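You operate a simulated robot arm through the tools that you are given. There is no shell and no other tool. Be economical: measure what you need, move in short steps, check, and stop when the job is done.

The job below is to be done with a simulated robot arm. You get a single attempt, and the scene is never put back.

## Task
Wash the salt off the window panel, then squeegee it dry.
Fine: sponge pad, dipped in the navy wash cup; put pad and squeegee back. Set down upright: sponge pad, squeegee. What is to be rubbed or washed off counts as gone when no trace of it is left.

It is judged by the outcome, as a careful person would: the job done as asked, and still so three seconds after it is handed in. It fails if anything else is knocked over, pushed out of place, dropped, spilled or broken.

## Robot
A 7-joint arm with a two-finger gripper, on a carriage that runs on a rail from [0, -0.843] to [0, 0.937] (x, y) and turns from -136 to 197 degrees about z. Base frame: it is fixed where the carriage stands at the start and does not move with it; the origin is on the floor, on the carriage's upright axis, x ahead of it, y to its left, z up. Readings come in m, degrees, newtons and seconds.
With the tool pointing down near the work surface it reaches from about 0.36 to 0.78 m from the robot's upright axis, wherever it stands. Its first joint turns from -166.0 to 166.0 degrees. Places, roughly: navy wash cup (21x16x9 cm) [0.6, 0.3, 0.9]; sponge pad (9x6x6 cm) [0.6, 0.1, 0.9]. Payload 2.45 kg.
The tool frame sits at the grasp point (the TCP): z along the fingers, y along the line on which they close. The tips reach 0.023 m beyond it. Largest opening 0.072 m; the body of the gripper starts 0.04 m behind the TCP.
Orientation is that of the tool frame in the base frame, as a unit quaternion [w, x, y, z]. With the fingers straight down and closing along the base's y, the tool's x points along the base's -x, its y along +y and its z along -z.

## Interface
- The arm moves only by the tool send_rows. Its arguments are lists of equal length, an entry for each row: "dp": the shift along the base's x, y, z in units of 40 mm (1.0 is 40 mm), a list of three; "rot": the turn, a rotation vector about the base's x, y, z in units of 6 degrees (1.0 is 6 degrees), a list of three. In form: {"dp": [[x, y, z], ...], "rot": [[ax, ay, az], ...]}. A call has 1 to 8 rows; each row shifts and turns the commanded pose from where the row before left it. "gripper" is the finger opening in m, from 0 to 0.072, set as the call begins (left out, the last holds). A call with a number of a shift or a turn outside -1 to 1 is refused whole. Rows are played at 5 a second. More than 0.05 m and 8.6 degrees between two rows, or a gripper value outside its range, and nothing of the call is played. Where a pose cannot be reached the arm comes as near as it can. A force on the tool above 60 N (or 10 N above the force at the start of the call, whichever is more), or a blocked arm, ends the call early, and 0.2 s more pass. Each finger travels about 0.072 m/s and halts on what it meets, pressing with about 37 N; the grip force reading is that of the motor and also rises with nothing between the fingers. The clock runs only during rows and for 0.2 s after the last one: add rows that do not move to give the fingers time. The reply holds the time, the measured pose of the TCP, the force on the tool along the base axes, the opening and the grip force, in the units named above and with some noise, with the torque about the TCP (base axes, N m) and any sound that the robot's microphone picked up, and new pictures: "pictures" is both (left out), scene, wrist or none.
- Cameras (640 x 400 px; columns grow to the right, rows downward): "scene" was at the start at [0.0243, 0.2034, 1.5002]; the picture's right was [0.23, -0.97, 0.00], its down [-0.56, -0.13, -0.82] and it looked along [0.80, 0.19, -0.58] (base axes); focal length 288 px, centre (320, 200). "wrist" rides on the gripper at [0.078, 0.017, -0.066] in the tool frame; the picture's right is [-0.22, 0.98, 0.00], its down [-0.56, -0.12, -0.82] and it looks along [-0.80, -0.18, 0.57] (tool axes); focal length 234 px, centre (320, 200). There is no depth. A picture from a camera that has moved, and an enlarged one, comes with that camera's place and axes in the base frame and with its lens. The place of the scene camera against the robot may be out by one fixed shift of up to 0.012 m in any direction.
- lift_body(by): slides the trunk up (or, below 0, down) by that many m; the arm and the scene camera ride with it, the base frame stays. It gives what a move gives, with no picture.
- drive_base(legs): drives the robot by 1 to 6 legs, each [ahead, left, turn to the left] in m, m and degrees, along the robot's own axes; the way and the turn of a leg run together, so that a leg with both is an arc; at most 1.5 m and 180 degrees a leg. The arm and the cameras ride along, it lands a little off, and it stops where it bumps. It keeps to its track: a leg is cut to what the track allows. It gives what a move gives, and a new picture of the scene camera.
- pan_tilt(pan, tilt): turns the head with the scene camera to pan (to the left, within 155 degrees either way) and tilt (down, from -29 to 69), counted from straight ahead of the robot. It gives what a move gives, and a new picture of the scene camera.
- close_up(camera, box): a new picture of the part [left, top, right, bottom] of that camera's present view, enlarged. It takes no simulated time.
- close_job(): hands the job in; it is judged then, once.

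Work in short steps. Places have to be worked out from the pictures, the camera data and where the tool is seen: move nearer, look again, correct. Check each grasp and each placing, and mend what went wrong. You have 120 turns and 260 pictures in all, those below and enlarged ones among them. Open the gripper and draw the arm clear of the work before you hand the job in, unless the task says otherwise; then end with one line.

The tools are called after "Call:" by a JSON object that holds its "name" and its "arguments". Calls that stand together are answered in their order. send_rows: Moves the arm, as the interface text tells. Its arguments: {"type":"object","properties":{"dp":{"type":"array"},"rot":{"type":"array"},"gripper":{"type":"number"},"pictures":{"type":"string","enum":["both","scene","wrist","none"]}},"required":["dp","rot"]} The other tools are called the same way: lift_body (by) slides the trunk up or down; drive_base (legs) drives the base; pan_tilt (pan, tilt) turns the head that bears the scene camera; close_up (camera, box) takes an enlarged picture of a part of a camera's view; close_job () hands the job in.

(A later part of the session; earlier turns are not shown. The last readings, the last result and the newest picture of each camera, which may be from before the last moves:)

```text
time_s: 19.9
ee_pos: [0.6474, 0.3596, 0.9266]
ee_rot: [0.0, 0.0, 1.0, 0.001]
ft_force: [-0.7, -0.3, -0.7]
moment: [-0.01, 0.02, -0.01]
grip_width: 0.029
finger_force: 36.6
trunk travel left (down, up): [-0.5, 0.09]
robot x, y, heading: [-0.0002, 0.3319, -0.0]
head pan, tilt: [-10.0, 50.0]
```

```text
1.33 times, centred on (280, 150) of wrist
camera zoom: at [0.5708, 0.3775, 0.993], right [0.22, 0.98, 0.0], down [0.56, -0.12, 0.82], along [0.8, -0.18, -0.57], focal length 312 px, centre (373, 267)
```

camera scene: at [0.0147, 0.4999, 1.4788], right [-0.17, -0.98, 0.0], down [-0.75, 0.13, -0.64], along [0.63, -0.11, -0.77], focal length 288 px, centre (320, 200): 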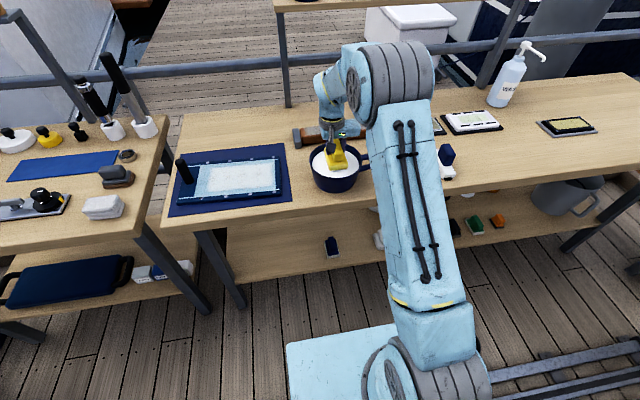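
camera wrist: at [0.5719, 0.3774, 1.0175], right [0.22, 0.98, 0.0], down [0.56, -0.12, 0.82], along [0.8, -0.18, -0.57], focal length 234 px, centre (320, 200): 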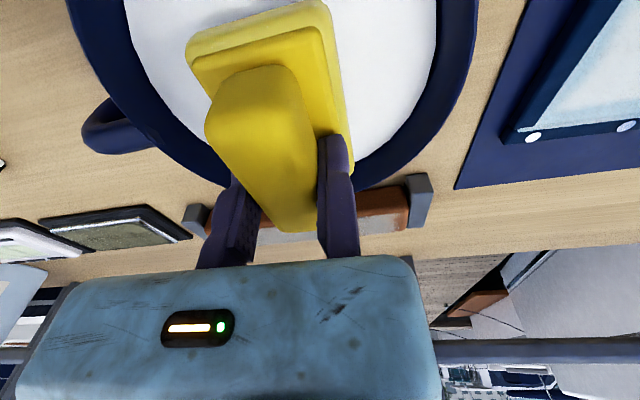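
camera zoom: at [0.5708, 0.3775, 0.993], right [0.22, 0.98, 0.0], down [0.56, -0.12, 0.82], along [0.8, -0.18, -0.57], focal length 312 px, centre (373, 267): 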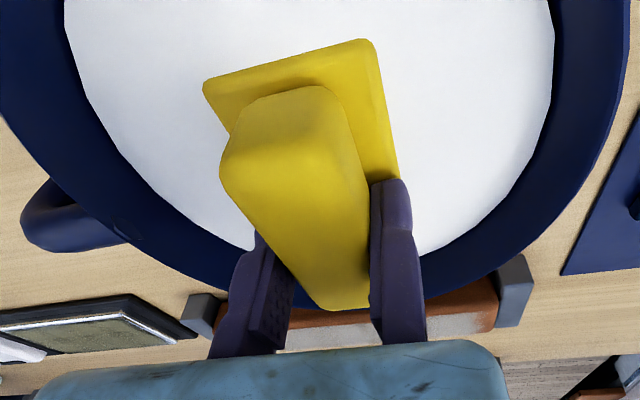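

The sponge layer is submerged. I hold a second, raise it, and let it drain over the cup.

Call:
{"name": "send_rows", "arguments": {"dp": [[0, 0, 0], [0, 0, 0], [0, 0, 0], [0, 0, 0.8], [0, 0, 0.8], [0, 0, 0], [0, 0, 0], [0, 0, 0]], "rot": [[0, 0, 0], [0, 0, 0], [0, 0, 0], [0, 0, 0], [0, 0, 0], [0, 0, 0], [0, 0, 0], [0, 0, 0]], "pictures": "none"}}

Call:
{"name": "send_rows", "arguments": {"dp": [[0, 0, 0], [0, 0, 0], [0, 0, 0], [0, 0, 0], [0, 0, 0.8], [0, 0, 0]], "rot": [[0, 0, 0], [0, 0, 0], [0, 0, 0], [0, 0, 0], [0, 0, 0], [0, 0, 0]]}}

Call:
{"name": "close_up", "arguments": {"camera": "scene", "box": [160, 110, 400, 220]}}

```text
time_s: 21.7
ee_pos: [0.6515, 0.3608, 0.994]
ee_rot: [0.001, 0.001, 1.0, 0.0]
ft_force: [-0.1, 0.1, -0.9]
moment: [0.0, 0.03, 0.02]
grip_width: 0.0289
finger_force: 37.7
trunk travel left (down, up): [-0.5, 0.09]
robot x, y, heading: [-0.0004, 0.3309, 0.3]
head pan, tilt: [-10.0, 50.0]
```

```text
time_s: 23.1
ee_pos: [0.6492, 0.36, 1.0262]
ee_rot: [0.0, 0.0, 1.0, 0.0]
ft_force: [-1.1, 0.9, -0.1]
moment: [-0.01, -0.02, -0.01]
grip_width: 0.0291
finger_force: 37.2
trunk travel left (down, up): [-0.5, 0.09]
robot x, y, heading: [-0.0038, 0.3327, 0.2]
head pan, tilt: [-10.0, 50.0]
camera scene: at [0.0142, 0.4999, 1.4788], right [-0.17, -0.98, 0.0], down [-0.75, 0.13, -0.64], along [0.63, -0.11, -0.77], focal length 288 px, centre (320, 200)
camera wrist: at [0.5723, 0.3783, 1.0923], right [0.22, 0.98, 0.0], down [0.56, -0.12, 0.82], along [0.8, -0.18, -0.57], focal length 234 px, centre (320, 200)
```

scene: 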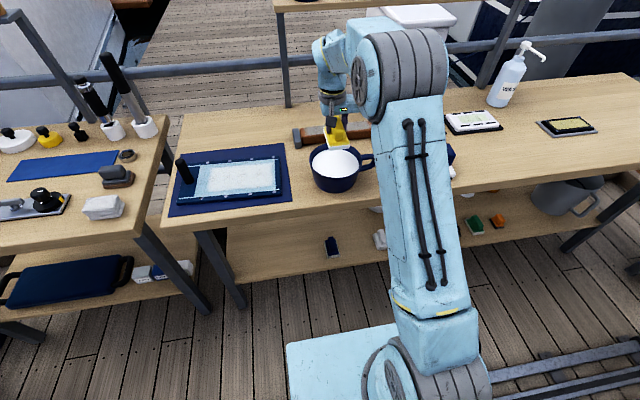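
wrist: 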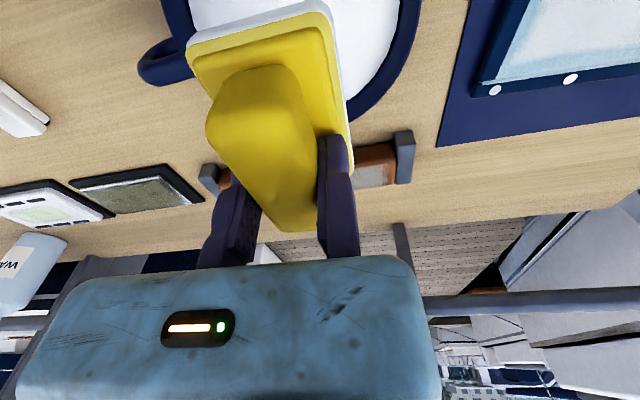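

```text
2.67 times, centred on (280, 165) of scene
camera zoom: at [0.0142, 0.4999, 1.4788], right [-0.17, -0.98, 0.0], down [-0.75, 0.13, -0.64], along [0.63, -0.11, -0.77], focal length 769 px, centre (427, 293)
```

zoom: 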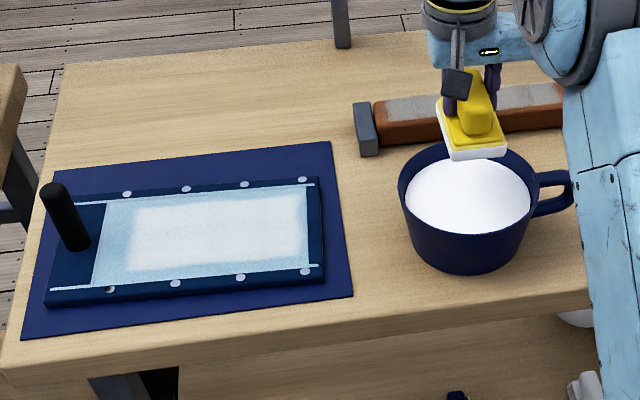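

The sponge is wetted. I drive the carriage 0.27 m left so the panel is in comfortable reach; pad stays above at z≈.97.

Call:
{"name": "drive_base", "arguments": {"legs": [[0, 0.27, 0]]}}

Call:
{"name": "close_up", "arguments": {"camera": "wrist", "box": [0, 0, 640, 400]}}

Call:
{"name": "close_up", "arguments": {"camera": "scene", "box": [200, 100, 420, 220]}}

```text
time_s: 25.1
ee_pos: [0.6508, 0.6367, 1.0253]
ee_rot: [0.0, -0.004, 1.0, 0.0]
ft_force: [0.0, 0.9, -0.7]
moment: [0.04, -0.01, 0.03]
grip_width: 0.029
finger_force: 36.8
trunk travel left (down, up): [-0.5, 0.09]
robot x, y, heading: [-0.0011, 0.6001, 0.4]
head pan, tilt: [-10.0, 50.0]
camera scene: at [0.0134, 0.7722, 1.4788], right [-0.17, -0.99, 0.0], down [-0.76, 0.13, -0.64], along [0.63, -0.11, -0.77], focal length 288 px, centre (320, 200)
```

scene: 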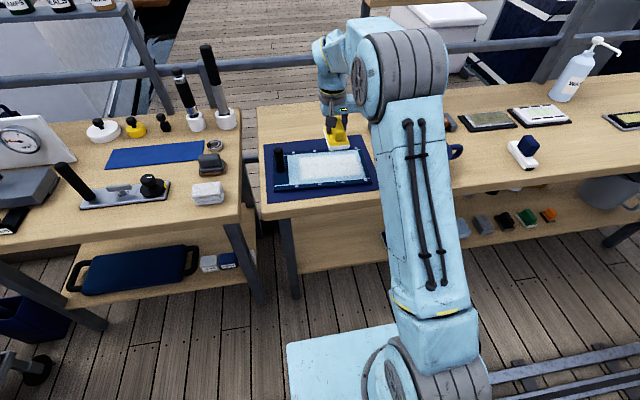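

```text
1.00 times, centred on (320, 200) of wrist (not enlarged: the box is as wide or as high as the picture)
camera zoom: at [0.5724, 0.6548, 1.092], right [0.21, 0.98, 0.0], down [0.56, -0.12, 0.82], along [0.8, -0.17, -0.57], focal length 234 px, centre (320, 200)
```

zoom: 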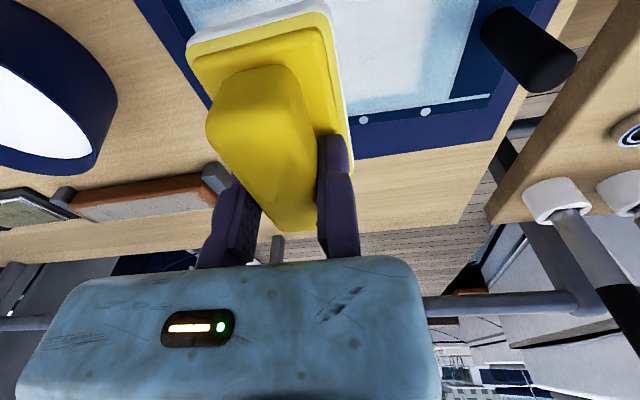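

```text
2.91 times, centred on (310, 160) of scene
camera zoom: at [0.0134, 0.7722, 1.4788], right [-0.17, -0.99, 0.0], down [-0.76, 0.13, -0.64], along [0.63, -0.11, -0.77], focal length 839 px, centre (349, 316)
```

zoom: 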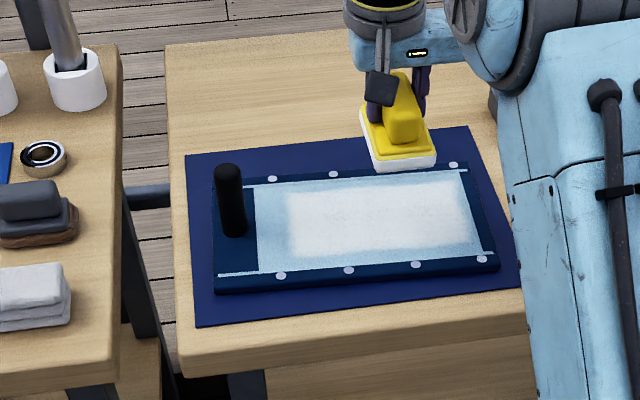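

The panel glass spans about x .60–.735, y .54–.765, with a post near y .79. I lower over the middle in steps to feel for contact.

Call:
{"name": "send_rows", "arguments": {"dp": [[0.4, 0, -0.7], [0.3, 0, -0.7], [0, 0, -0.8], [0, 0, 0]], "rot": [[0, 0, 0], [0, 0, 0], [0, 0, 0], [0, 0, 0]], "pictures": "none"}}

Call:
{"name": "close_up", "arguments": {"camera": "scene", "box": [240, 100, 400, 210]}}

Call:
{"name": "close_up", "arguments": {"camera": "wrist", "box": [0, 0, 640, 400]}}

```text
time_s: 26.1
ee_pos: [0.6771, 0.6392, 0.94]
ee_rot: [0.0, -0.004, 1.0, 0.0]
ft_force: [-0.1, -0.2, -0.6]
moment: [0.03, -0.03, 0.0]
grip_width: 0.029
finger_force: 36.9
trunk travel left (down, up): [-0.5, 0.09]
robot x, y, heading: [-0.0006, 0.5999, 0.4]
head pan, tilt: [-10.0, 50.0]
```

```text
3.64 times, centred on (320, 155) of scene
camera zoom: at [0.0136, 0.7721, 1.4788], right [-0.17, -0.99, 0.0], down [-0.76, 0.13, -0.64], along [0.63, -0.11, -0.77], focal length 1049 px, centre (320, 364)
```

zoom: 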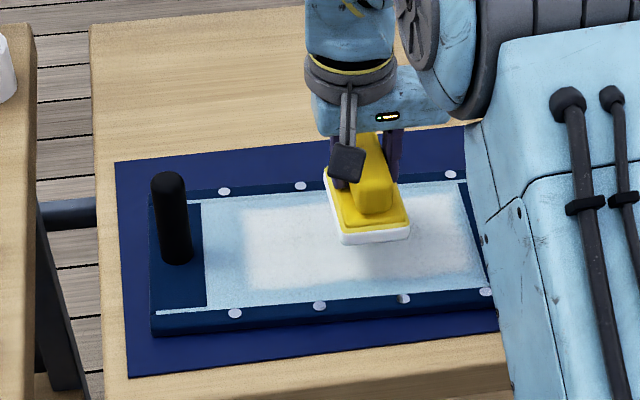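

```text
1.00 times, centred on (320, 200) of wrist (not enlarged: the box is as wide or as high as the picture)
camera zoom: at [0.5992, 0.6572, 1.0047], right [0.21, 0.98, 0.0], down [0.56, -0.12, 0.82], along [0.8, -0.17, -0.57], focal length 234 px, centre (320, 200)
```

zoom: 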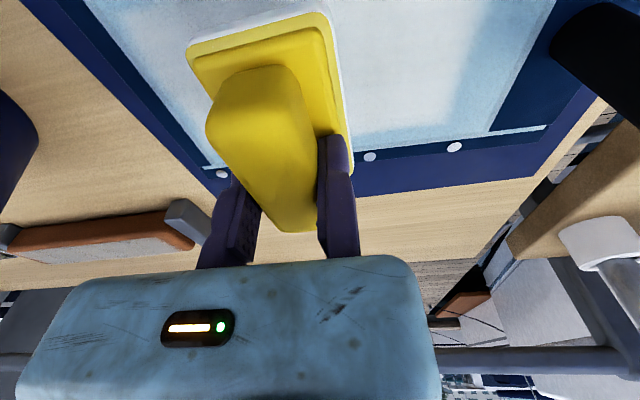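

Triangulated panel top is z≈.858. I lower the remaining ~25 mm gently.

Call:
{"name": "send_rows", "arguments": {"dp": [[0, 0, -0.4], [0, 0, -0.1], [0, 0, 0]], "rot": [[0, 0, 0], [0, 0, 0], [0, 0, 0]], "pictures": "none"}}

Call:
{"name": "send_rows", "arguments": {"dp": [[0, 0, -0.1], [0, 0, 0]], "rot": [[0, 0, 0], [0, 0, 0]], "pictures": "none"}}

```text
time_s: 26.9
ee_pos: [0.6764, 0.6382, 0.918]
ee_rot: [0.0, -0.004, 1.0, -0.001]
ft_force: [0.6, -0.4, -0.6]
moment: [0.01, 0.01, -0.02]
grip_width: 0.029
finger_force: 36.5
trunk travel left (down, up): [-0.5, 0.09]
robot x, y, heading: [0.0, 0.6024, 0.3]
head pan, tilt: [-10.0, 50.0]
```

```text
time_s: 27.5
ee_pos: [0.6764, 0.6373, 0.9147]
ee_rot: [0.0, -0.005, 1.0, 0.001]
ft_force: [0.5, 0.2, -0.9]
moment: [-0.01, -0.01, 0.0]
grip_width: 0.0292
finger_force: 36.9
trunk travel left (down, up): [-0.5, 0.09]
robot x, y, heading: [0.0024, 0.5991, 0.4]
head pan, tilt: [-10.0, 50.0]
```

Call:
{"name": "send_rows", "arguments": {"dp": [[0, 0, -0.1], [0, 0, 0]], "rot": [[0, 0, 0], [0, 0, 0]], "pictures": "none"}}

Call:
{"name": "send_rows", "arguments": {"dp": [[0, 0, -0.1], [0, 0, 0]], "rot": [[0, 0, 0], [0, 0, 0]], "pictures": "scene"}}

```text
time_s: 28.1
ee_pos: [0.6761, 0.6389, 0.9092]
ee_rot: [0.0, -0.005, 1.0, 0.0]
ft_force: [0.0, -1.1, -1.1]
moment: [0.04, 0.02, 0.0]
grip_width: 0.0289
finger_force: 37.2
trunk travel left (down, up): [-0.5, 0.09]
robot x, y, heading: [0.0023, 0.6039, 0.6]
head pan, tilt: [-10.0, 50.0]
```

```text
time_s: 28.7
ee_pos: [0.6772, 0.6387, 0.9054]
ee_rot: [0.001, -0.004, 1.0, 0.0]
ft_force: [0.0, -0.4, 0.0]
moment: [0.01, -0.02, 0.0]
grip_width: 0.0289
finger_force: 37.3
trunk travel left (down, up): [-0.5, 0.09]
robot x, y, heading: [-0.0002, 0.6025, 0.6]
head pan, tilt: [-10.0, 50.0]
camera scene: at [0.0135, 0.7721, 1.4788], right [-0.17, -0.99, 0.0], down [-0.76, 0.13, -0.64], along [0.63, -0.11, -0.77], focal length 288 px, centre (320, 200)
```

scene: 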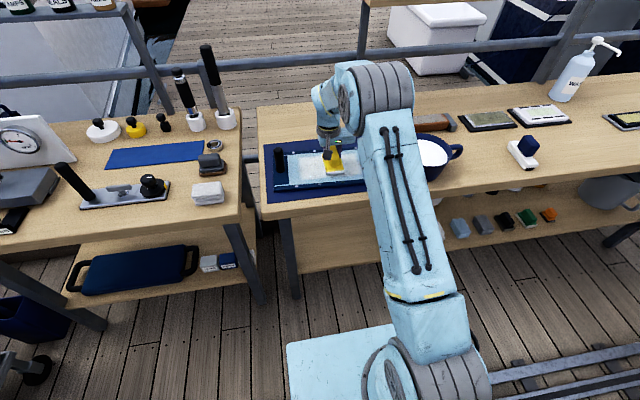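

Call:
{"name": "send_rows", "arguments": {"dp": [[0, 0, -0.1], [0, 0, 0]], "rot": [[0, 0, 0], [0, 0, 0]], "pictures": "none"}}

Call:
{"name": "send_rows", "arguments": {"dp": [[0, 0, -0.1], [0, 0, 0]], "rot": [[0, 0, 0], [0, 0, 0]], "pictures": "none"}}

Call:
{"name": "close_up", "arguments": {"camera": "scene", "box": [250, 110, 390, 200]}}

```text
time_s: 29.3
ee_pos: [0.6775, 0.6392, 0.9013]
ee_rot: [0.0, -0.004, 1.0, 0.001]
ft_force: [0.1, 0.5, 1.7]
moment: [-0.07, -0.07, -0.02]
grip_width: 0.029
finger_force: 37.2
trunk travel left (down, up): [-0.5, 0.09]
robot x, y, heading: [0.0013, 0.6035, 0.5]
head pan, tilt: [-10.0, 50.0]
```

```text
time_s: 29.9
ee_pos: [0.6771, 0.6393, 0.9008]
ee_rot: [0.003, -0.005, 1.0, 0.001]
ft_force: [-4.4, 3.1, 27.4]
moment: [-0.35, 0.77, -0.08]
grip_width: 0.0287
finger_force: 36.9
trunk travel left (down, up): [-0.5, 0.09]
robot x, y, heading: [0.002, 0.604, 0.4]
head pan, tilt: [-10.0, 50.0]
```

```text
4.44 times, centred on (320, 155) of scene
camera zoom: at [0.0108, 0.7723, 1.4792], right [-0.17, -0.99, 0.0], down [-0.75, 0.13, -0.64], along [0.64, -0.11, -0.76], focal length 1282 px, centre (320, 400)
```

zoom: 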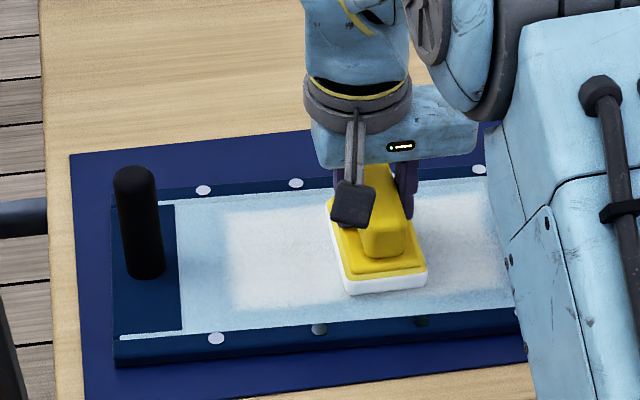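

Contact at z≈.901 with 27 N; I back off ~2 mm for a lighter press and start wiping the far strip toward the left.

Call:
{"name": "send_rows", "arguments": {"dp": [[0, 0, 0.04], [0.35, 0, 0], [0.35, 0, 0], [0, 0.6, 0], [0, 0.6, 0], [0, 0.6, 0], [0, 0.6, 0], [0, 0, 0]], "rot": [[0, 0, 0], [0, 0, 0], [0, 0, 0], [0, 0, 0], [0, 0, 0], [0, 0, 0], [0, 0, 0], [0, 0, 0]]}}

Call:
{"name": "close_up", "arguments": {"camera": "scene", "box": [250, 110, 390, 200]}}

```text
time_s: 31.7
ee_pos: [0.7076, 0.7333, 0.8998]
ee_rot: [0.001, -0.005, 1.0, 0.001]
ft_force: [-0.3, -1.1, 8.6]
moment: [-0.25, -0.35, -0.05]
grip_width: 0.0289
finger_force: 37.2
trunk travel left (down, up): [-0.5, 0.09]
robot x, y, heading: [-0.0012, 0.6006, 0.4]
head pan, tilt: [-10.0, 50.0]
camera scene: at [0.0126, 0.772, 1.4788], right [-0.17, -0.99, 0.0], down [-0.76, 0.13, -0.64], along [0.63, -0.11, -0.77], focal length 288 px, centre (320, 200)
camera wrist: at [0.6299, 0.7514, 0.9669], right [0.21, 0.98, 0.0], down [0.56, -0.12, 0.82], along [0.8, -0.17, -0.57], focal length 234 px, centre (320, 200)
```

scene: 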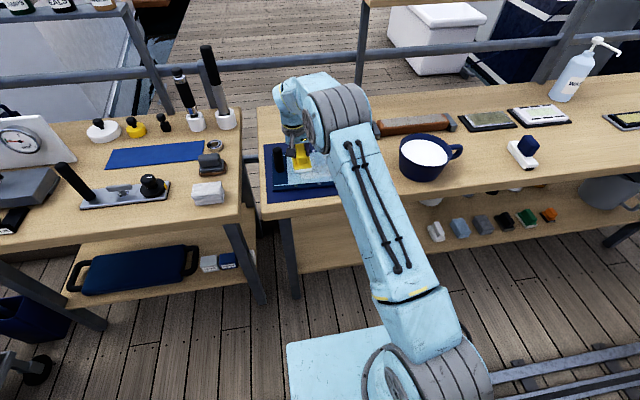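
wrist: 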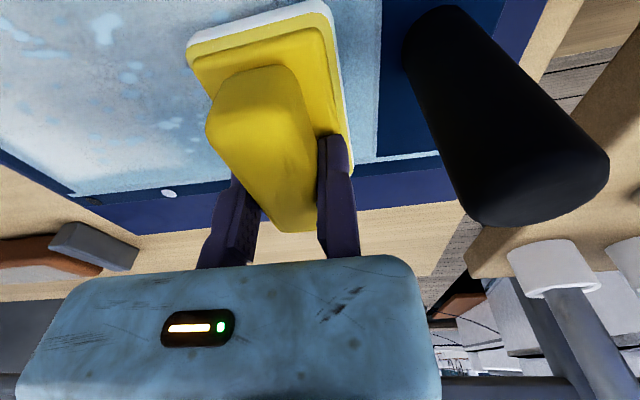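

```text
4.44 times, centred on (320, 155) of scene
camera zoom: at [0.0126, 0.772, 1.4788], right [-0.17, -0.99, 0.0], down [-0.76, 0.13, -0.64], along [0.63, -0.11, -0.77], focal length 1282 px, centre (320, 400)
```

zoom: 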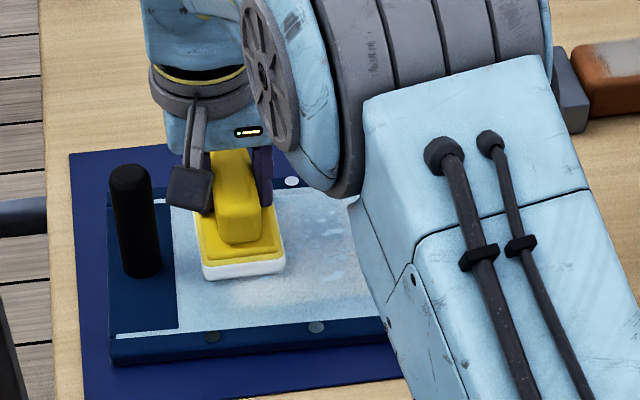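

It washes: white salt gone, water drops left. Pad force 9 N. Now sweep the far strip to the right.

Call:
{"name": "send_rows", "arguments": {"dp": [[0, -0.57, 0], [0, -0.57, 0], [0, -0.57, 0], [0, -0.57, 0], [0, -0.57, 0], [0, -0.57, 0], [0, -0.57, 0], [0, -0.57, 0]], "rot": [[0, 0, 0], [0, 0, 0], [0, 0, 0], [0, 0, 0], [0, 0, 0], [0, 0, 0], [0, 0, 0], [0, 0, 0]]}}

Call:
{"name": "close_up", "arguments": {"camera": "scene", "box": [250, 110, 390, 200]}}

```text
time_s: 33.5
ee_pos: [0.7062, 0.5486, 0.9008]
ee_rot: [0.002, -0.003, 1.0, -0.001]
ft_force: [0.5, 4.9, 27.6]
moment: [-0.07, -0.06, -0.17]
grip_width: 0.0287
finger_force: 37.0
trunk travel left (down, up): [-0.5, 0.09]
robot x, y, heading: [-0.0014, 0.6001, 0.7]
head pan, tilt: [-10.0, 50.0]
camera scene: at [0.0112, 0.7729, 1.4787], right [-0.17, -0.99, 0.0], down [-0.75, 0.13, -0.64], along [0.64, -0.11, -0.76], focal length 288 px, centre (320, 200)
camera wrist: at [0.6281, 0.5668, 0.9664], right [0.21, 0.98, 0.0], down [0.56, -0.12, 0.82], along [0.8, -0.17, -0.57], focal length 234 px, centre (320, 200)
```

scene: 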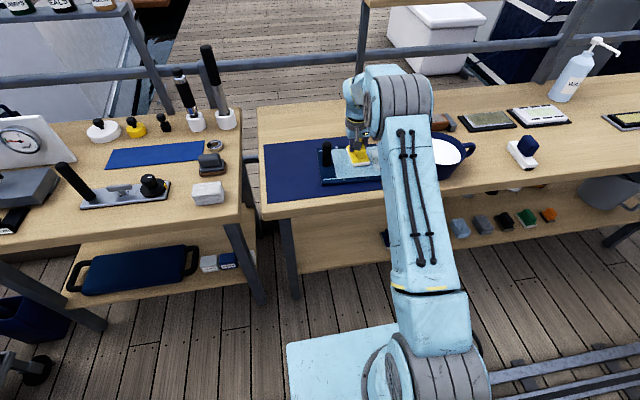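
wrist: 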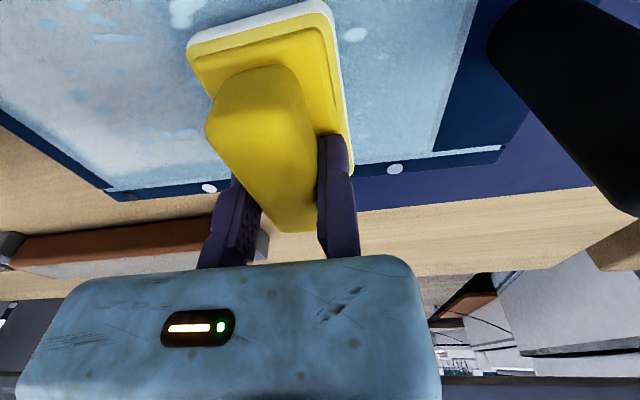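

```text
4.44 times, centred on (320, 155) of scene
camera zoom: at [0.0112, 0.7729, 1.4787], right [-0.17, -0.99, 0.0], down [-0.75, 0.13, -0.64], along [0.64, -0.11, -0.76], focal length 1282 px, centre (320, 400)
```

zoom: 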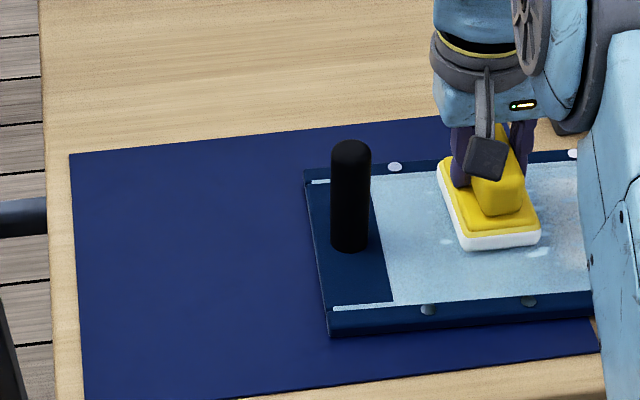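

The panel got dragged along −y (too much friction). I stop, lift the pad straight up and inspect.

Call:
{"name": "send_rows", "arguments": {"dp": [[0, 0, 0.3], [0, 0, 0.7], [0, 0, 1], [0, 0, 1], [0, 0, 0]], "rot": [[0, 0, 0], [0, 0, 0], [0, 0, 0], [0, 0, 0], [0, 0, 0]]}}

Call:
{"name": "close_up", "arguments": {"camera": "scene", "box": [250, 80, 490, 220]}}

```text
time_s: 34.7
ee_pos: [0.7049, 0.5524, 1.0207]
ee_rot: [-0.001, -0.004, 1.0, 0.0]
ft_force: [0.3, -0.4, -1.5]
moment: [0.03, 0.01, 0.0]
grip_width: 0.0289
finger_force: 37.1
trunk travel left (down, up): [-0.5, 0.09]
robot x, y, heading: [0.0015, 0.6041, 0.0]
head pan, tilt: [-10.0, 50.0]
camera scene: at [0.0131, 0.7722, 1.4788], right [-0.17, -0.99, 0.0], down [-0.76, 0.13, -0.64], along [0.63, -0.11, -0.77], focal length 288 px, centre (320, 200)
camera wrist: at [0.6277, 0.5698, 1.0862], right [0.21, 0.98, 0.0], down [0.56, -0.12, 0.82], along [0.8, -0.17, -0.57], focal length 234 px, centre (320, 200)
```

scene: 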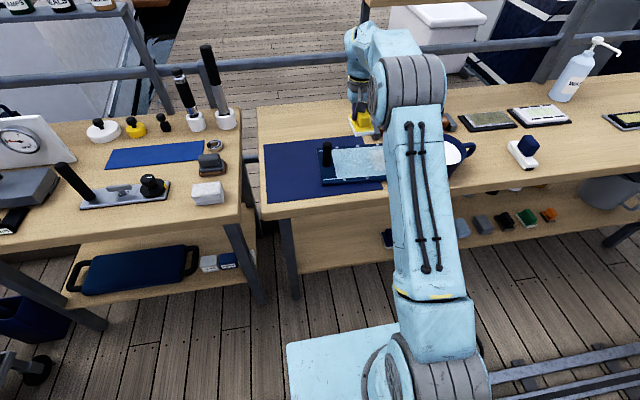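
wrist: 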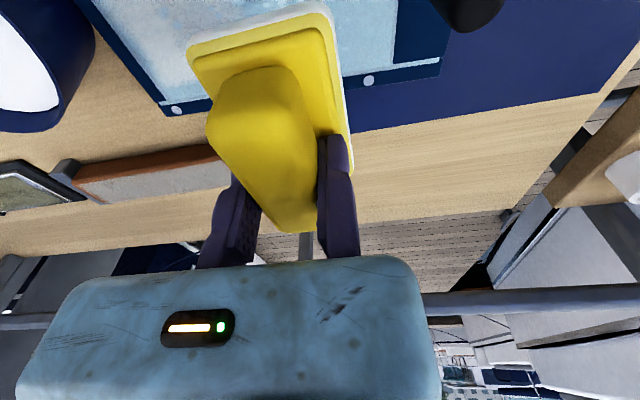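

```text
2.67 times, centred on (370, 150) of scene
camera zoom: at [0.0131, 0.7722, 1.4788], right [-0.17, -0.99, 0.0], down [-0.76, 0.13, -0.64], along [0.63, -0.11, -0.77], focal length 769 px, centre (187, 333)
```

zoom: 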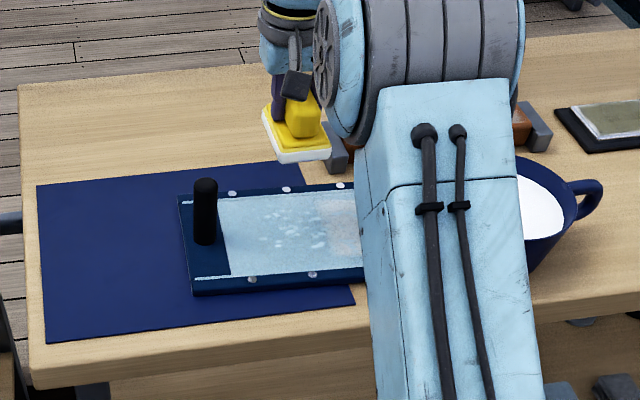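

The panel slid −146 mm and nudged the cup ~40 mm. I'll drag the panel back by pressing firmly at its centre; first go to above its centre and down near contact.

Call:
{"name": "send_rows", "arguments": {"dp": [[-0.3, -0.4, -0.5], [-0.3, -0.4, -0.8], [0, 0, -0.8], [0, 0, -0.75], [0, 0, -0.1], [0, 0, 0]], "rot": [[0, 0, 0], [0, 0, 0], [0, 0, 0], [0, 0, 0], [0, 0, 0], [0, 0, 0]], "pictures": "none"}}

Call:
{"name": "close_up", "arguments": {"camera": "scene", "box": [250, 80, 490, 220]}}

```text
time_s: 36.1
ee_pos: [0.6827, 0.5185, 0.9018]
ee_rot: [0.0, -0.004, 1.0, 0.0]
ft_force: [-0.6, 0.5, 0.5]
moment: [-0.03, -0.03, -0.02]
grip_width: 0.029
finger_force: 36.5
trunk travel left (down, up): [-0.5, 0.09]
robot x, y, heading: [0.0, 0.6034, 0.7]
head pan, tilt: [-10.0, 50.0]
```

```text
2.67 times, centred on (370, 150) of scene
camera zoom: at [0.0133, 0.7721, 1.4788], right [-0.17, -0.99, 0.0], down [-0.76, 0.13, -0.64], along [0.63, -0.11, -0.77], focal length 769 px, centre (187, 333)
```

zoom: 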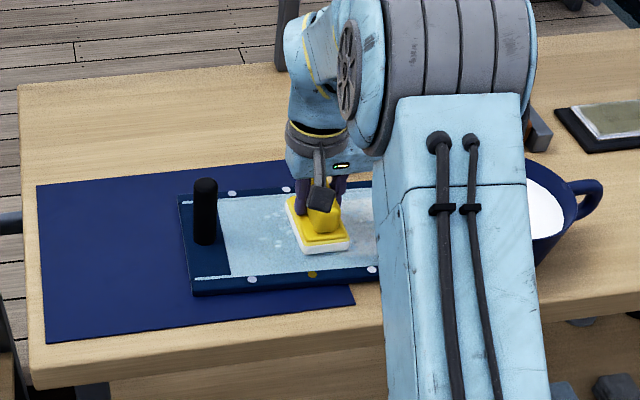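

Just in contact. I press ~4 mm deeper (≈25 N) and drag 48 mm in +y, then check that the panel follows.

Call:
{"name": "send_rows", "arguments": {"dp": [[0, 0, -0.1], [0, 0.3, 0], [0, 0.45, 0], [0, 0.45, 0], [0, 0, 0]], "rot": [[0, 0, 0], [0, 0, 0], [0, 0, 0], [0, 0, 0], [0, 0, 0]], "pictures": "none"}}

Call:
{"name": "close_up", "arguments": {"camera": "scene", "box": [250, 80, 490, 220]}}

```text
time_s: 37.3
ee_pos: [0.6806, 0.5652, 0.9016]
ee_rot: [0.003, -0.004, 1.0, 0.0]
ft_force: [1.7, -10.7, 40.3]
moment: [-0.88, 0.22, 0.09]
grip_width: 0.029
finger_force: 36.7
trunk travel left (down, up): [-0.5, 0.09]
robot x, y, heading: [0.0027, 0.6019, 0.7]
head pan, tilt: [-10.0, 50.0]
```

```text
2.67 times, centred on (370, 150) of scene
camera zoom: at [0.0104, 0.7715, 1.4791], right [-0.17, -0.99, 0.0], down [-0.75, 0.13, -0.64], along [0.64, -0.11, -0.76], focal length 769 px, centre (187, 333)
```

zoom: 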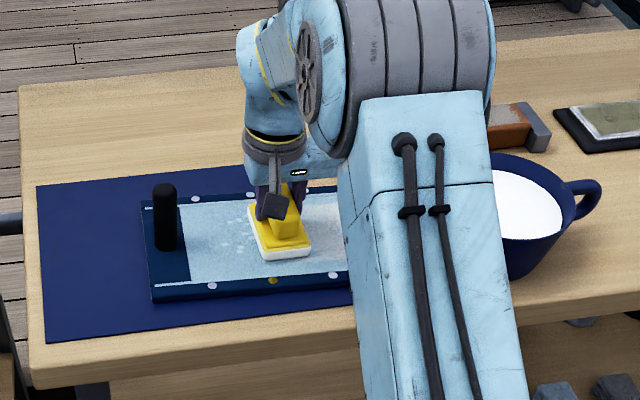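

The panel follows fully. About 97 mm remain; I continue the drag.

Call:
{"name": "send_rows", "arguments": {"dp": [[0, 0.4, 0], [0, 0.5, 0], [0, 0.5, 0], [0, 0.5, 0], [0, 0.4, 0], [0, 0.05, 0], [0, 0, 0]], "rot": [[0, 0, 0], [0, 0, 0], [0, 0, 0], [0, 0, 0], [0, 0, 0], [0, 0, 0], [0, 0, 0]], "pictures": "none"}}

Call:
{"name": "close_up", "arguments": {"camera": "scene", "box": [240, 100, 400, 210]}}

```text
time_s: 38.9
ee_pos: [0.6805, 0.6591, 0.9]
ee_rot: [0.002, -0.003, 1.0, 0.001]
ft_force: [-6.1, -14.7, 42.0]
moment: [-1.06, 0.32, -0.03]
grip_width: 0.0291
finger_force: 37.2
trunk travel left (down, up): [-0.5, 0.09]
robot x, y, heading: [-0.0038, 0.5999, 0.3]
head pan, tilt: [-10.0, 50.0]
```

```text
3.64 times, centred on (320, 155) of scene
camera zoom: at [0.0095, 0.7706, 1.4791], right [-0.17, -0.99, 0.0], down [-0.75, 0.13, -0.64], along [0.64, -0.11, -0.76], focal length 1049 px, centre (320, 364)
```

zoom: 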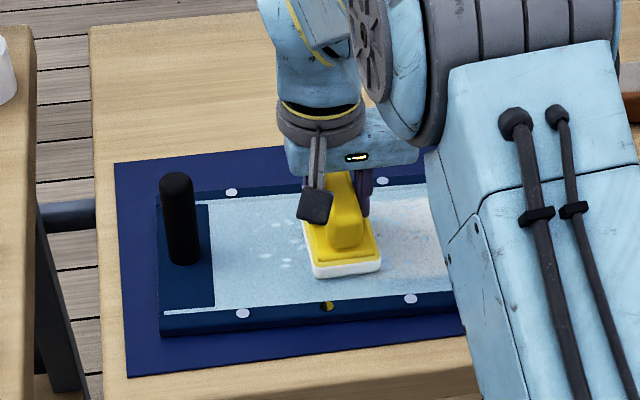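

Remaining ~7 mm; I finish the drag, then relax the press to a few newtons.

Call:
{"name": "send_rows", "arguments": {"dp": [[0, 0.18, 0], [0, 0, 0], [0, 0, 0.08], [0, 0, 0]], "rot": [[0, 0, 0], [0, 0, 0], [0, 0, 0], [0, 0, 0]], "pictures": "none"}}

Call:
{"name": "close_up", "arguments": {"camera": "scene", "box": [240, 100, 400, 210]}}

Call:
{"name": "close_up", "arguments": {"camera": "wrist", "box": [0, 0, 640, 400]}}

```text
time_s: 39.9
ee_pos: [0.6796, 0.669, 0.901]
ee_rot: [0.001, -0.005, 1.0, 0.0]
ft_force: [3.3, -4.6, 25.6]
moment: [-0.52, -0.95, 0.01]
grip_width: 0.0293
finger_force: 36.6
trunk travel left (down, up): [-0.5, 0.09]
robot x, y, heading: [-0.0022, 0.6021, 0.6]
head pan, tilt: [-10.0, 50.0]
```

```text
3.64 times, centred on (320, 155) of scene
camera zoom: at [0.0116, 0.7717, 1.4787], right [-0.16, -0.99, 0.0], down [-0.75, 0.13, -0.64], along [0.63, -0.11, -0.77], focal length 1049 px, centre (320, 364)
```

zoom: 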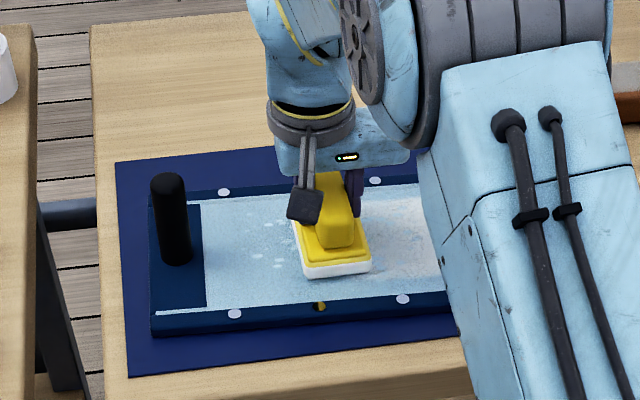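

```text
1.00 times, centred on (320, 200) of wrist (not enlarged: the box is as wide or as high as the picture)
camera zoom: at [0.6027, 0.6866, 0.9666], right [0.21, 0.98, 0.0], down [0.56, -0.12, 0.82], along [0.8, -0.17, -0.57], focal length 234 px, centre (320, 200)
```

zoom: 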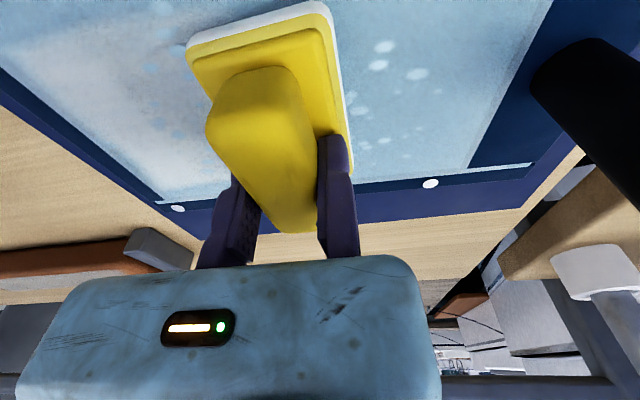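

Panel is back at its original spot. I relax the press more and check the force.

Call:
{"name": "send_rows", "arguments": {"dp": [[0, 0, 0.05], [0, 0, 0]], "rot": [[0, 0, 0], [0, 0, 0]], "pictures": "none"}}

```text
time_s: 40.5
ee_pos: [0.6805, 0.6694, 0.9012]
ee_rot: [-0.002, -0.004, 1.0, 0.002]
ft_force: [-1.9, 0.0, 6.9]
moment: [-0.08, -0.19, -0.06]
grip_width: 0.029
finger_force: 37.2
trunk travel left (down, up): [-0.5, 0.09]
robot x, y, heading: [-0.0004, 0.6048, 0.4]
head pan, tilt: [-10.0, 50.0]
```

~7 N now. I lighten slightly and wipe toward the right on the near strip, short stroke, then check.

Call:
{"name": "send_rows", "arguments": {"dp": [[0, 0, 0.02], [-0.35, 0, 0], [-0.35, -0.2, 0], [0, -0.5, 0], [0, -0.5, 0], [0, -0.5, 0], [0, 0, 0]], "rot": [[0, 0, 0], [0, 0, 0], [0, 0, 0], [0, 0, 0], [0, 0, 0], [0, 0, 0], [0, 0, 0]], "pictures": "none"}}

Call:
{"name": "close_up", "arguments": {"camera": "scene", "box": [240, 100, 400, 210]}}

Call:
{"name": "close_up", "arguments": {"camera": "wrist", "box": [0, 0, 640, 400]}}

```text
time_s: 42.1
ee_pos: [0.6539, 0.6018, 0.903]
ee_rot: [0.0, -0.004, 1.0, 0.0]
ft_force: [0.0, 0.7, -0.2]
moment: [0.03, -0.01, -0.03]
grip_width: 0.029
finger_force: 37.4
trunk travel left (down, up): [-0.5, 0.09]
robot x, y, heading: [0.0001, 0.6009, 0.1]
head pan, tilt: [-10.0, 50.0]
```

```text
3.64 times, centred on (320, 155) of scene
camera zoom: at [0.0134, 0.772, 1.4788], right [-0.17, -0.99, 0.0], down [-0.76, 0.13, -0.64], along [0.63, -0.11, -0.77], focal length 1049 px, centre (320, 364)
```

zoom: 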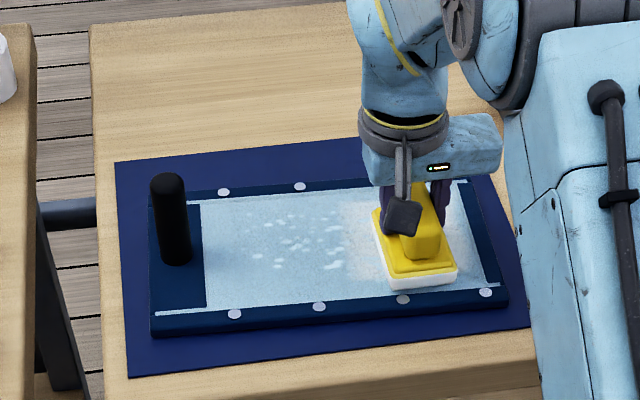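

```text
1.00 times, centred on (320, 200) of wrist (not enlarged: the box is as wide or as high as the picture)
camera zoom: at [0.5768, 0.6194, 0.9686], right [0.21, 0.98, 0.0], down [0.56, -0.12, 0.82], along [0.8, -0.17, -0.57], focal length 234 px, centre (320, 200)
```

zoom: 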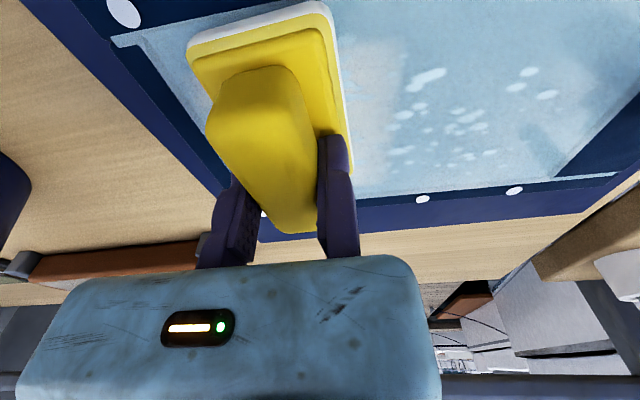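

Panel still in place, but contact was lost. I lower ~2 mm and check force.

Call:
{"name": "send_rows", "arguments": {"dp": [[0, 0, -0.04], [0, 0, 0]], "rot": [[0, 0, 0], [0, 0, 0]], "pictures": "none"}}

```text
time_s: 42.7
ee_pos: [0.6529, 0.6011, 0.9021]
ee_rot: [0.0, -0.006, 1.0, 0.0]
ft_force: [0.2, -0.2, -1.4]
moment: [0.02, -0.04, 0.03]
grip_width: 0.0286
finger_force: 37.1
trunk travel left (down, up): [-0.5, 0.09]
robot x, y, heading: [0.0024, 0.6034, 0.5]
head pan, tilt: [-10.0, 50.0]
```

Call:
{"name": "send_rows", "arguments": {"dp": [[0, 0, -0.04], [0, 0, 0]], "rot": [[0, 0, 0], [0, 0, 0]], "pictures": "none"}}

```text
time_s: 43.3
ee_pos: [0.6531, 0.6005, 0.9026]
ee_rot: [0.001, -0.004, 1.0, 0.0]
ft_force: [-1.8, 3.1, 12.5]
moment: [-0.06, 0.14, -0.06]
grip_width: 0.0289
finger_force: 36.2
trunk travel left (down, up): [-0.5, 0.09]
robot x, y, heading: [0.0043, 0.5989, 0.6]
head pan, tilt: [-10.0, 50.0]
```

12 N — raise a touch (~8 N) and wipe the right-hand part: near strip right, then far strip back left.

Call:
{"name": "send_rows", "arguments": {"dp": [[0, 0, 0.015], [0, -0.4, 0], [0, -0.4, 0], [0, -0.3, 0], [0.4, 0, 0], [0.45, 0, 0], [0.45, 0, 0], [0, 0, 0]], "rot": [[0, 0, 0], [0, 0, 0], [0, 0, 0], [0, 0, 0], [0, 0, 0], [0, 0, 0], [0, 0, 0], [0, 0, 0]], "pictures": "none"}}

Call:
{"name": "close_up", "arguments": {"camera": "scene", "box": [240, 100, 400, 210]}}

```text
time_s: 45.1
ee_pos: [0.7072, 0.5556, 0.9033]
ee_rot: [0.0, -0.004, 1.0, 0.0]
ft_force: [0.3, 0.6, -0.3]
moment: [0.01, -0.01, 0.01]
grip_width: 0.0291
finger_force: 37.2
trunk travel left (down, up): [-0.5, 0.09]
robot x, y, heading: [-0.0001, 0.6043, 0.5]
head pan, tilt: [-10.0, 50.0]
```

```text
3.64 times, centred on (320, 155) of scene
camera zoom: at [0.0135, 0.7721, 1.4787], right [-0.17, -0.99, 0.0], down [-0.76, 0.13, -0.64], along [0.63, -0.11, -0.77], focal length 1049 px, centre (320, 364)
```

zoom: 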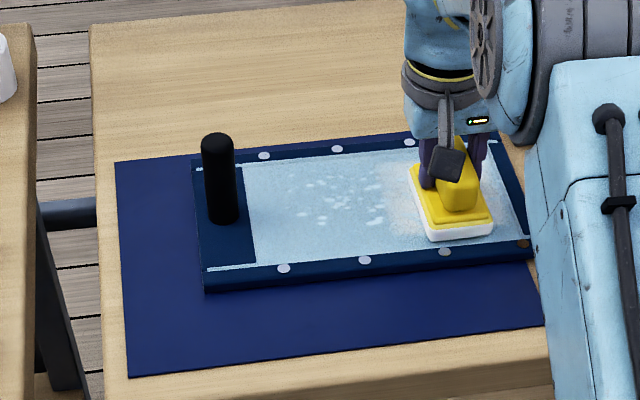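

The panel got shifted again (~30 mm right, ~35 mm away). From now on I wipe only in directions that bring it home, lightly. Now: light press and stroke +y.

Call:
{"name": "send_rows", "arguments": {"dp": [[0, 0, -0.03], [0, 0.3, 0], [0, 0.4, 0], [0, 0.4, 0], [0, 0.4, 0], [0, 0, 0]], "rot": [[0, 0, 0], [0, 0, 0], [0, 0, 0], [0, 0, 0], [0, 0, 0], [0, 0, 0]], "pictures": "none"}}

Call:
{"name": "close_up", "arguments": {"camera": "scene", "box": [240, 100, 400, 210]}}

```text
time_s: 46.5
ee_pos: [0.7064, 0.6149, 0.9014]
ee_rot: [0.001, -0.004, 1.0, 0.0]
ft_force: [1.1, -2.1, 6.8]
moment: [-0.15, -0.06, 0.02]
grip_width: 0.029
finger_force: 36.9
trunk travel left (down, up): [-0.5, 0.09]
robot x, y, heading: [-0.0012, 0.602, 0.5]
head pan, tilt: [-10.0, 50.0]
```

```text
3.64 times, centred on (320, 155) of scene
camera zoom: at [0.0128, 0.7721, 1.4788], right [-0.17, -0.99, 0.0], down [-0.76, 0.13, -0.64], along [0.63, -0.11, -0.77], focal length 1049 px, centre (320, 364)
```

zoom: 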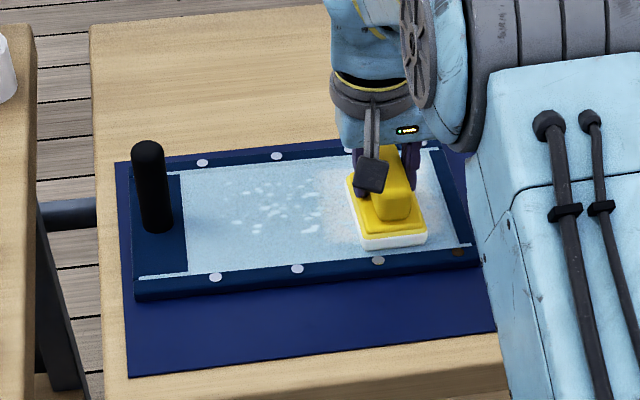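

It drags even at 7 N, so I need a much lighter touch. I reduce the press and read the force.

Call:
{"name": "send_rows", "arguments": {"dp": [[0, 0, 0.01], [0, 0, 0]], "rot": [[0, 0, 0], [0, 0, 0]], "pictures": "none"}}

Call:
{"name": "send_rows", "arguments": {"dp": [[0, 0, 0.01], [0, 0, 0]], "rot": [[0, 0, 0], [0, 0, 0]], "pictures": "none"}}

```text
time_s: 47.1
ee_pos: [0.7047, 0.6162, 0.9006]
ee_rot: [0.0, -0.004, 1.0, 0.0]
ft_force: [-0.3, -0.6, 6.1]
moment: [-0.1, -0.03, 0.02]
grip_width: 0.0292
finger_force: 37.3
trunk travel left (down, up): [-0.5, 0.09]
robot x, y, heading: [-0.0019, 0.6008, 0.5]
head pan, tilt: [-10.0, 50.0]
```

```text
time_s: 47.7
ee_pos: [0.7068, 0.6149, 0.9009]
ee_rot: [0.0, -0.004, 1.0, 0.0]
ft_force: [-1.9, -0.5, 0.9]
moment: [0.0, -0.01, -0.02]
grip_width: 0.0289
finger_force: 37.3
trunk travel left (down, up): [-0.5, 0.09]
robot x, y, heading: [0.0001, 0.6021, 0.7]
head pan, tilt: [-10.0, 50.0]
```

About 2 N. Panel is now ~+15 mm y, +35 mm x of home, so a −y then −x light stroke is restoring either way.

Call:
{"name": "send_rows", "arguments": {"dp": [[0, -0.3, 0], [0, -0.4, 0], [0, -0.4, 0], [0, 0, 0]], "rot": [[0, 0, 0], [0, 0, 0], [0, 0, 0], [0, 0, 0]], "pictures": "none"}}

Call:
{"name": "close_up", "arguments": {"camera": "scene", "box": [240, 100, 400, 210]}}

```text
time_s: 48.7
ee_pos: [0.704, 0.5717, 0.9014]
ee_rot: [-0.001, -0.005, 1.0, 0.0]
ft_force: [-0.3, -1.0, -1.0]
moment: [-0.03, 0.01, -0.01]
grip_width: 0.0291
finger_force: 37.1
trunk travel left (down, up): [-0.5, 0.09]
robot x, y, heading: [-0.0036, 0.6042, 0.5]
head pan, tilt: [-10.0, 50.0]
```

```text
3.64 times, centred on (320, 155) of scene
camera zoom: at [0.0134, 0.772, 1.4788], right [-0.17, -0.99, 0.0], down [-0.76, 0.13, -0.64], along [0.63, -0.11, -0.77], focal length 1049 px, centre (320, 364)
```

zoom: 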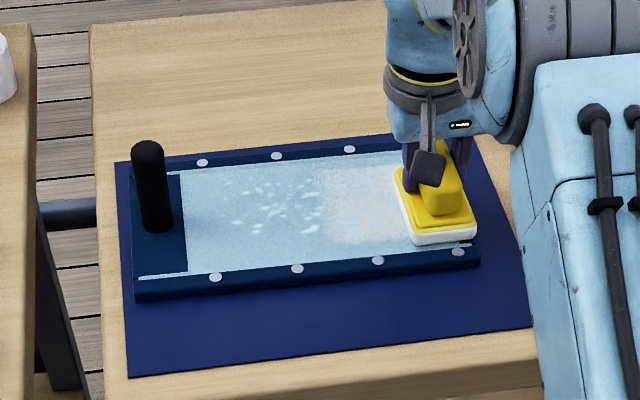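

No contact now. I lower by 0.4 mm increments to find a 2–4 N touch here.

Call:
{"name": "send_rows", "arguments": {"dp": [[0, 0, -0.01], [0, 0, 0]], "rot": [[0, 0, 0], [0, 0, 0]], "pictures": "none"}}

Call:
{"name": "send_rows", "arguments": {"dp": [[0, 0, -0.01], [0, 0, 0]], "rot": [[0, 0, 0], [0, 0, 0]], "pictures": "none"}}

```text
time_s: 49.3
ee_pos: [0.705, 0.5728, 0.9017]
ee_rot: [0.0, -0.004, 1.0, 0.001]
ft_force: [0.7, -0.4, -0.8]
moment: [0.04, 0.01, -0.01]
grip_width: 0.029
finger_force: 36.9
trunk travel left (down, up): [-0.5, 0.09]
robot x, y, heading: [0.0015, 0.6022, 0.1]
head pan, tilt: [-10.0, 50.0]
```

```text
time_s: 49.9
ee_pos: [0.7044, 0.5723, 0.9011]
ee_rot: [-0.001, -0.004, 1.0, 0.0]
ft_force: [-0.8, 0.4, 0.7]
moment: [0.0, 0.02, 0.01]
grip_width: 0.0289
finger_force: 36.9
trunk travel left (down, up): [-0.5, 0.09]
robot x, y, heading: [-0.0015, 0.6058, 0.1]
head pan, tilt: [-10.0, 50.0]
```

Light touch (~2 N). Stroke −x 50 mm (restoring direction) and look.

Call:
{"name": "send_rows", "arguments": {"dp": [[-0.3, 0, -0.005], [-0.4, 0, 0], [-0.4, 0, 0], [-0.2, 0, 0], [0, 0, 0]], "rot": [[0, 0, 0], [0, 0, 0], [0, 0, 0], [0, 0, 0], [0, 0, 0]], "pictures": "none"}}

Call:
{"name": "close_up", "arguments": {"camera": "scene", "box": [240, 100, 400, 210]}}

```text
time_s: 51.1
ee_pos: [0.6535, 0.5703, 0.9008]
ee_rot: [-0.001, -0.004, 1.0, 0.0]
ft_force: [0.1, -0.1, 3.3]
moment: [-0.1, -0.09, -0.02]
grip_width: 0.029
finger_force: 37.0
trunk travel left (down, up): [-0.5, 0.09]
robot x, y, heading: [0.0024, 0.6013, 0.4]
head pan, tilt: [-10.0, 50.0]
```

```text
3.64 times, centred on (320, 155) of scene
camera zoom: at [0.0131, 0.7722, 1.4788], right [-0.17, -0.99, 0.0], down [-0.76, 0.13, -0.64], along [0.63, -0.11, -0.77], focal length 1049 px, centre (320, 364)
```

zoom: 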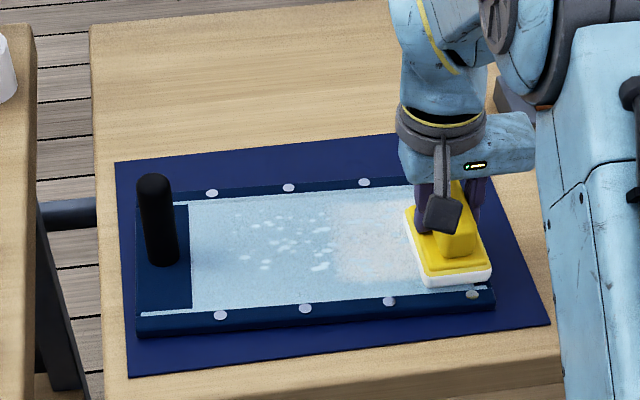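

Even ~4 N drags the panel. Better idea: release the grip slightly so the pad rests by its own weight and is only pushed sideways by the fingers. I open to 36 mm, raise 4 mm and stroke +y.

Call:
{"name": "send_rows", "arguments": {"dp": [[0, 0, 0], [0, 0, 0.1], [0, 0.4, 0], [0, 0.4, 0], [0, 0.4, 0], [0, 0.4, 0], [0, 0, 0]], "rot": [[0, 0, 0], [0, 0, 0], [0, 0, 0], [0, 0, 0], [0, 0, 0], [0, 0, 0], [0, 0, 0]], "gripper": 0.036, "pictures": "none"}}

Call:
{"name": "close_up", "arguments": {"camera": "scene", "box": [240, 100, 400, 210]}}

Call:
{"name": "close_up", "arguments": {"camera": "wrist", "box": [0, 0, 640, 400]}}

```text
time_s: 52.7
ee_pos: [0.6506, 0.6357, 0.9066]
ee_rot: [0.0, -0.005, 1.0, 0.0]
ft_force: [0.7, -0.6, -0.6]
moment: [0.0, 0.02, -0.04]
grip_width: 0.0363
finger_force: 0.2
trunk travel left (down, up): [-0.5, 0.09]
robot x, y, heading: [0.001, 0.6021, 0.6]
head pan, tilt: [-10.0, 50.0]
```

```text
3.64 times, centred on (320, 155) of scene
camera zoom: at [0.0134, 0.7722, 1.4788], right [-0.17, -0.99, 0.0], down [-0.76, 0.13, -0.64], along [0.63, -0.11, -0.77], focal length 1049 px, centre (320, 364)
```

zoom: 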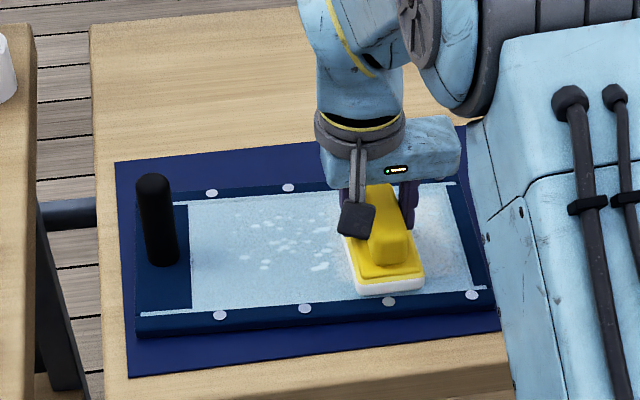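

```text
1.00 times, centred on (320, 200) of wrist (not enlarged: the box is as wide or as high as the picture)
camera zoom: at [0.5762, 0.6537, 0.9715], right [0.21, 0.98, 0.0], down [0.56, -0.12, 0.82], along [0.8, -0.17, -0.57], focal length 234 px, centre (320, 200)
```

zoom: 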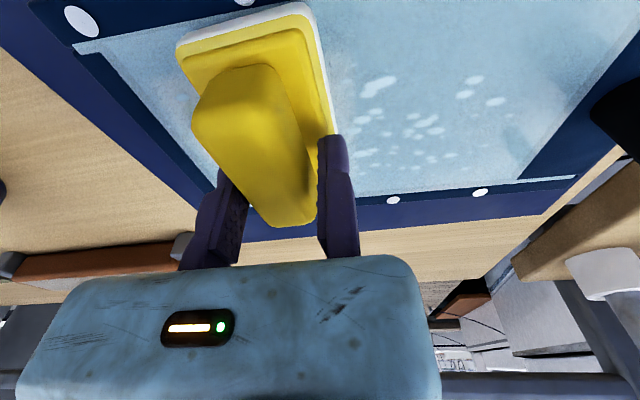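

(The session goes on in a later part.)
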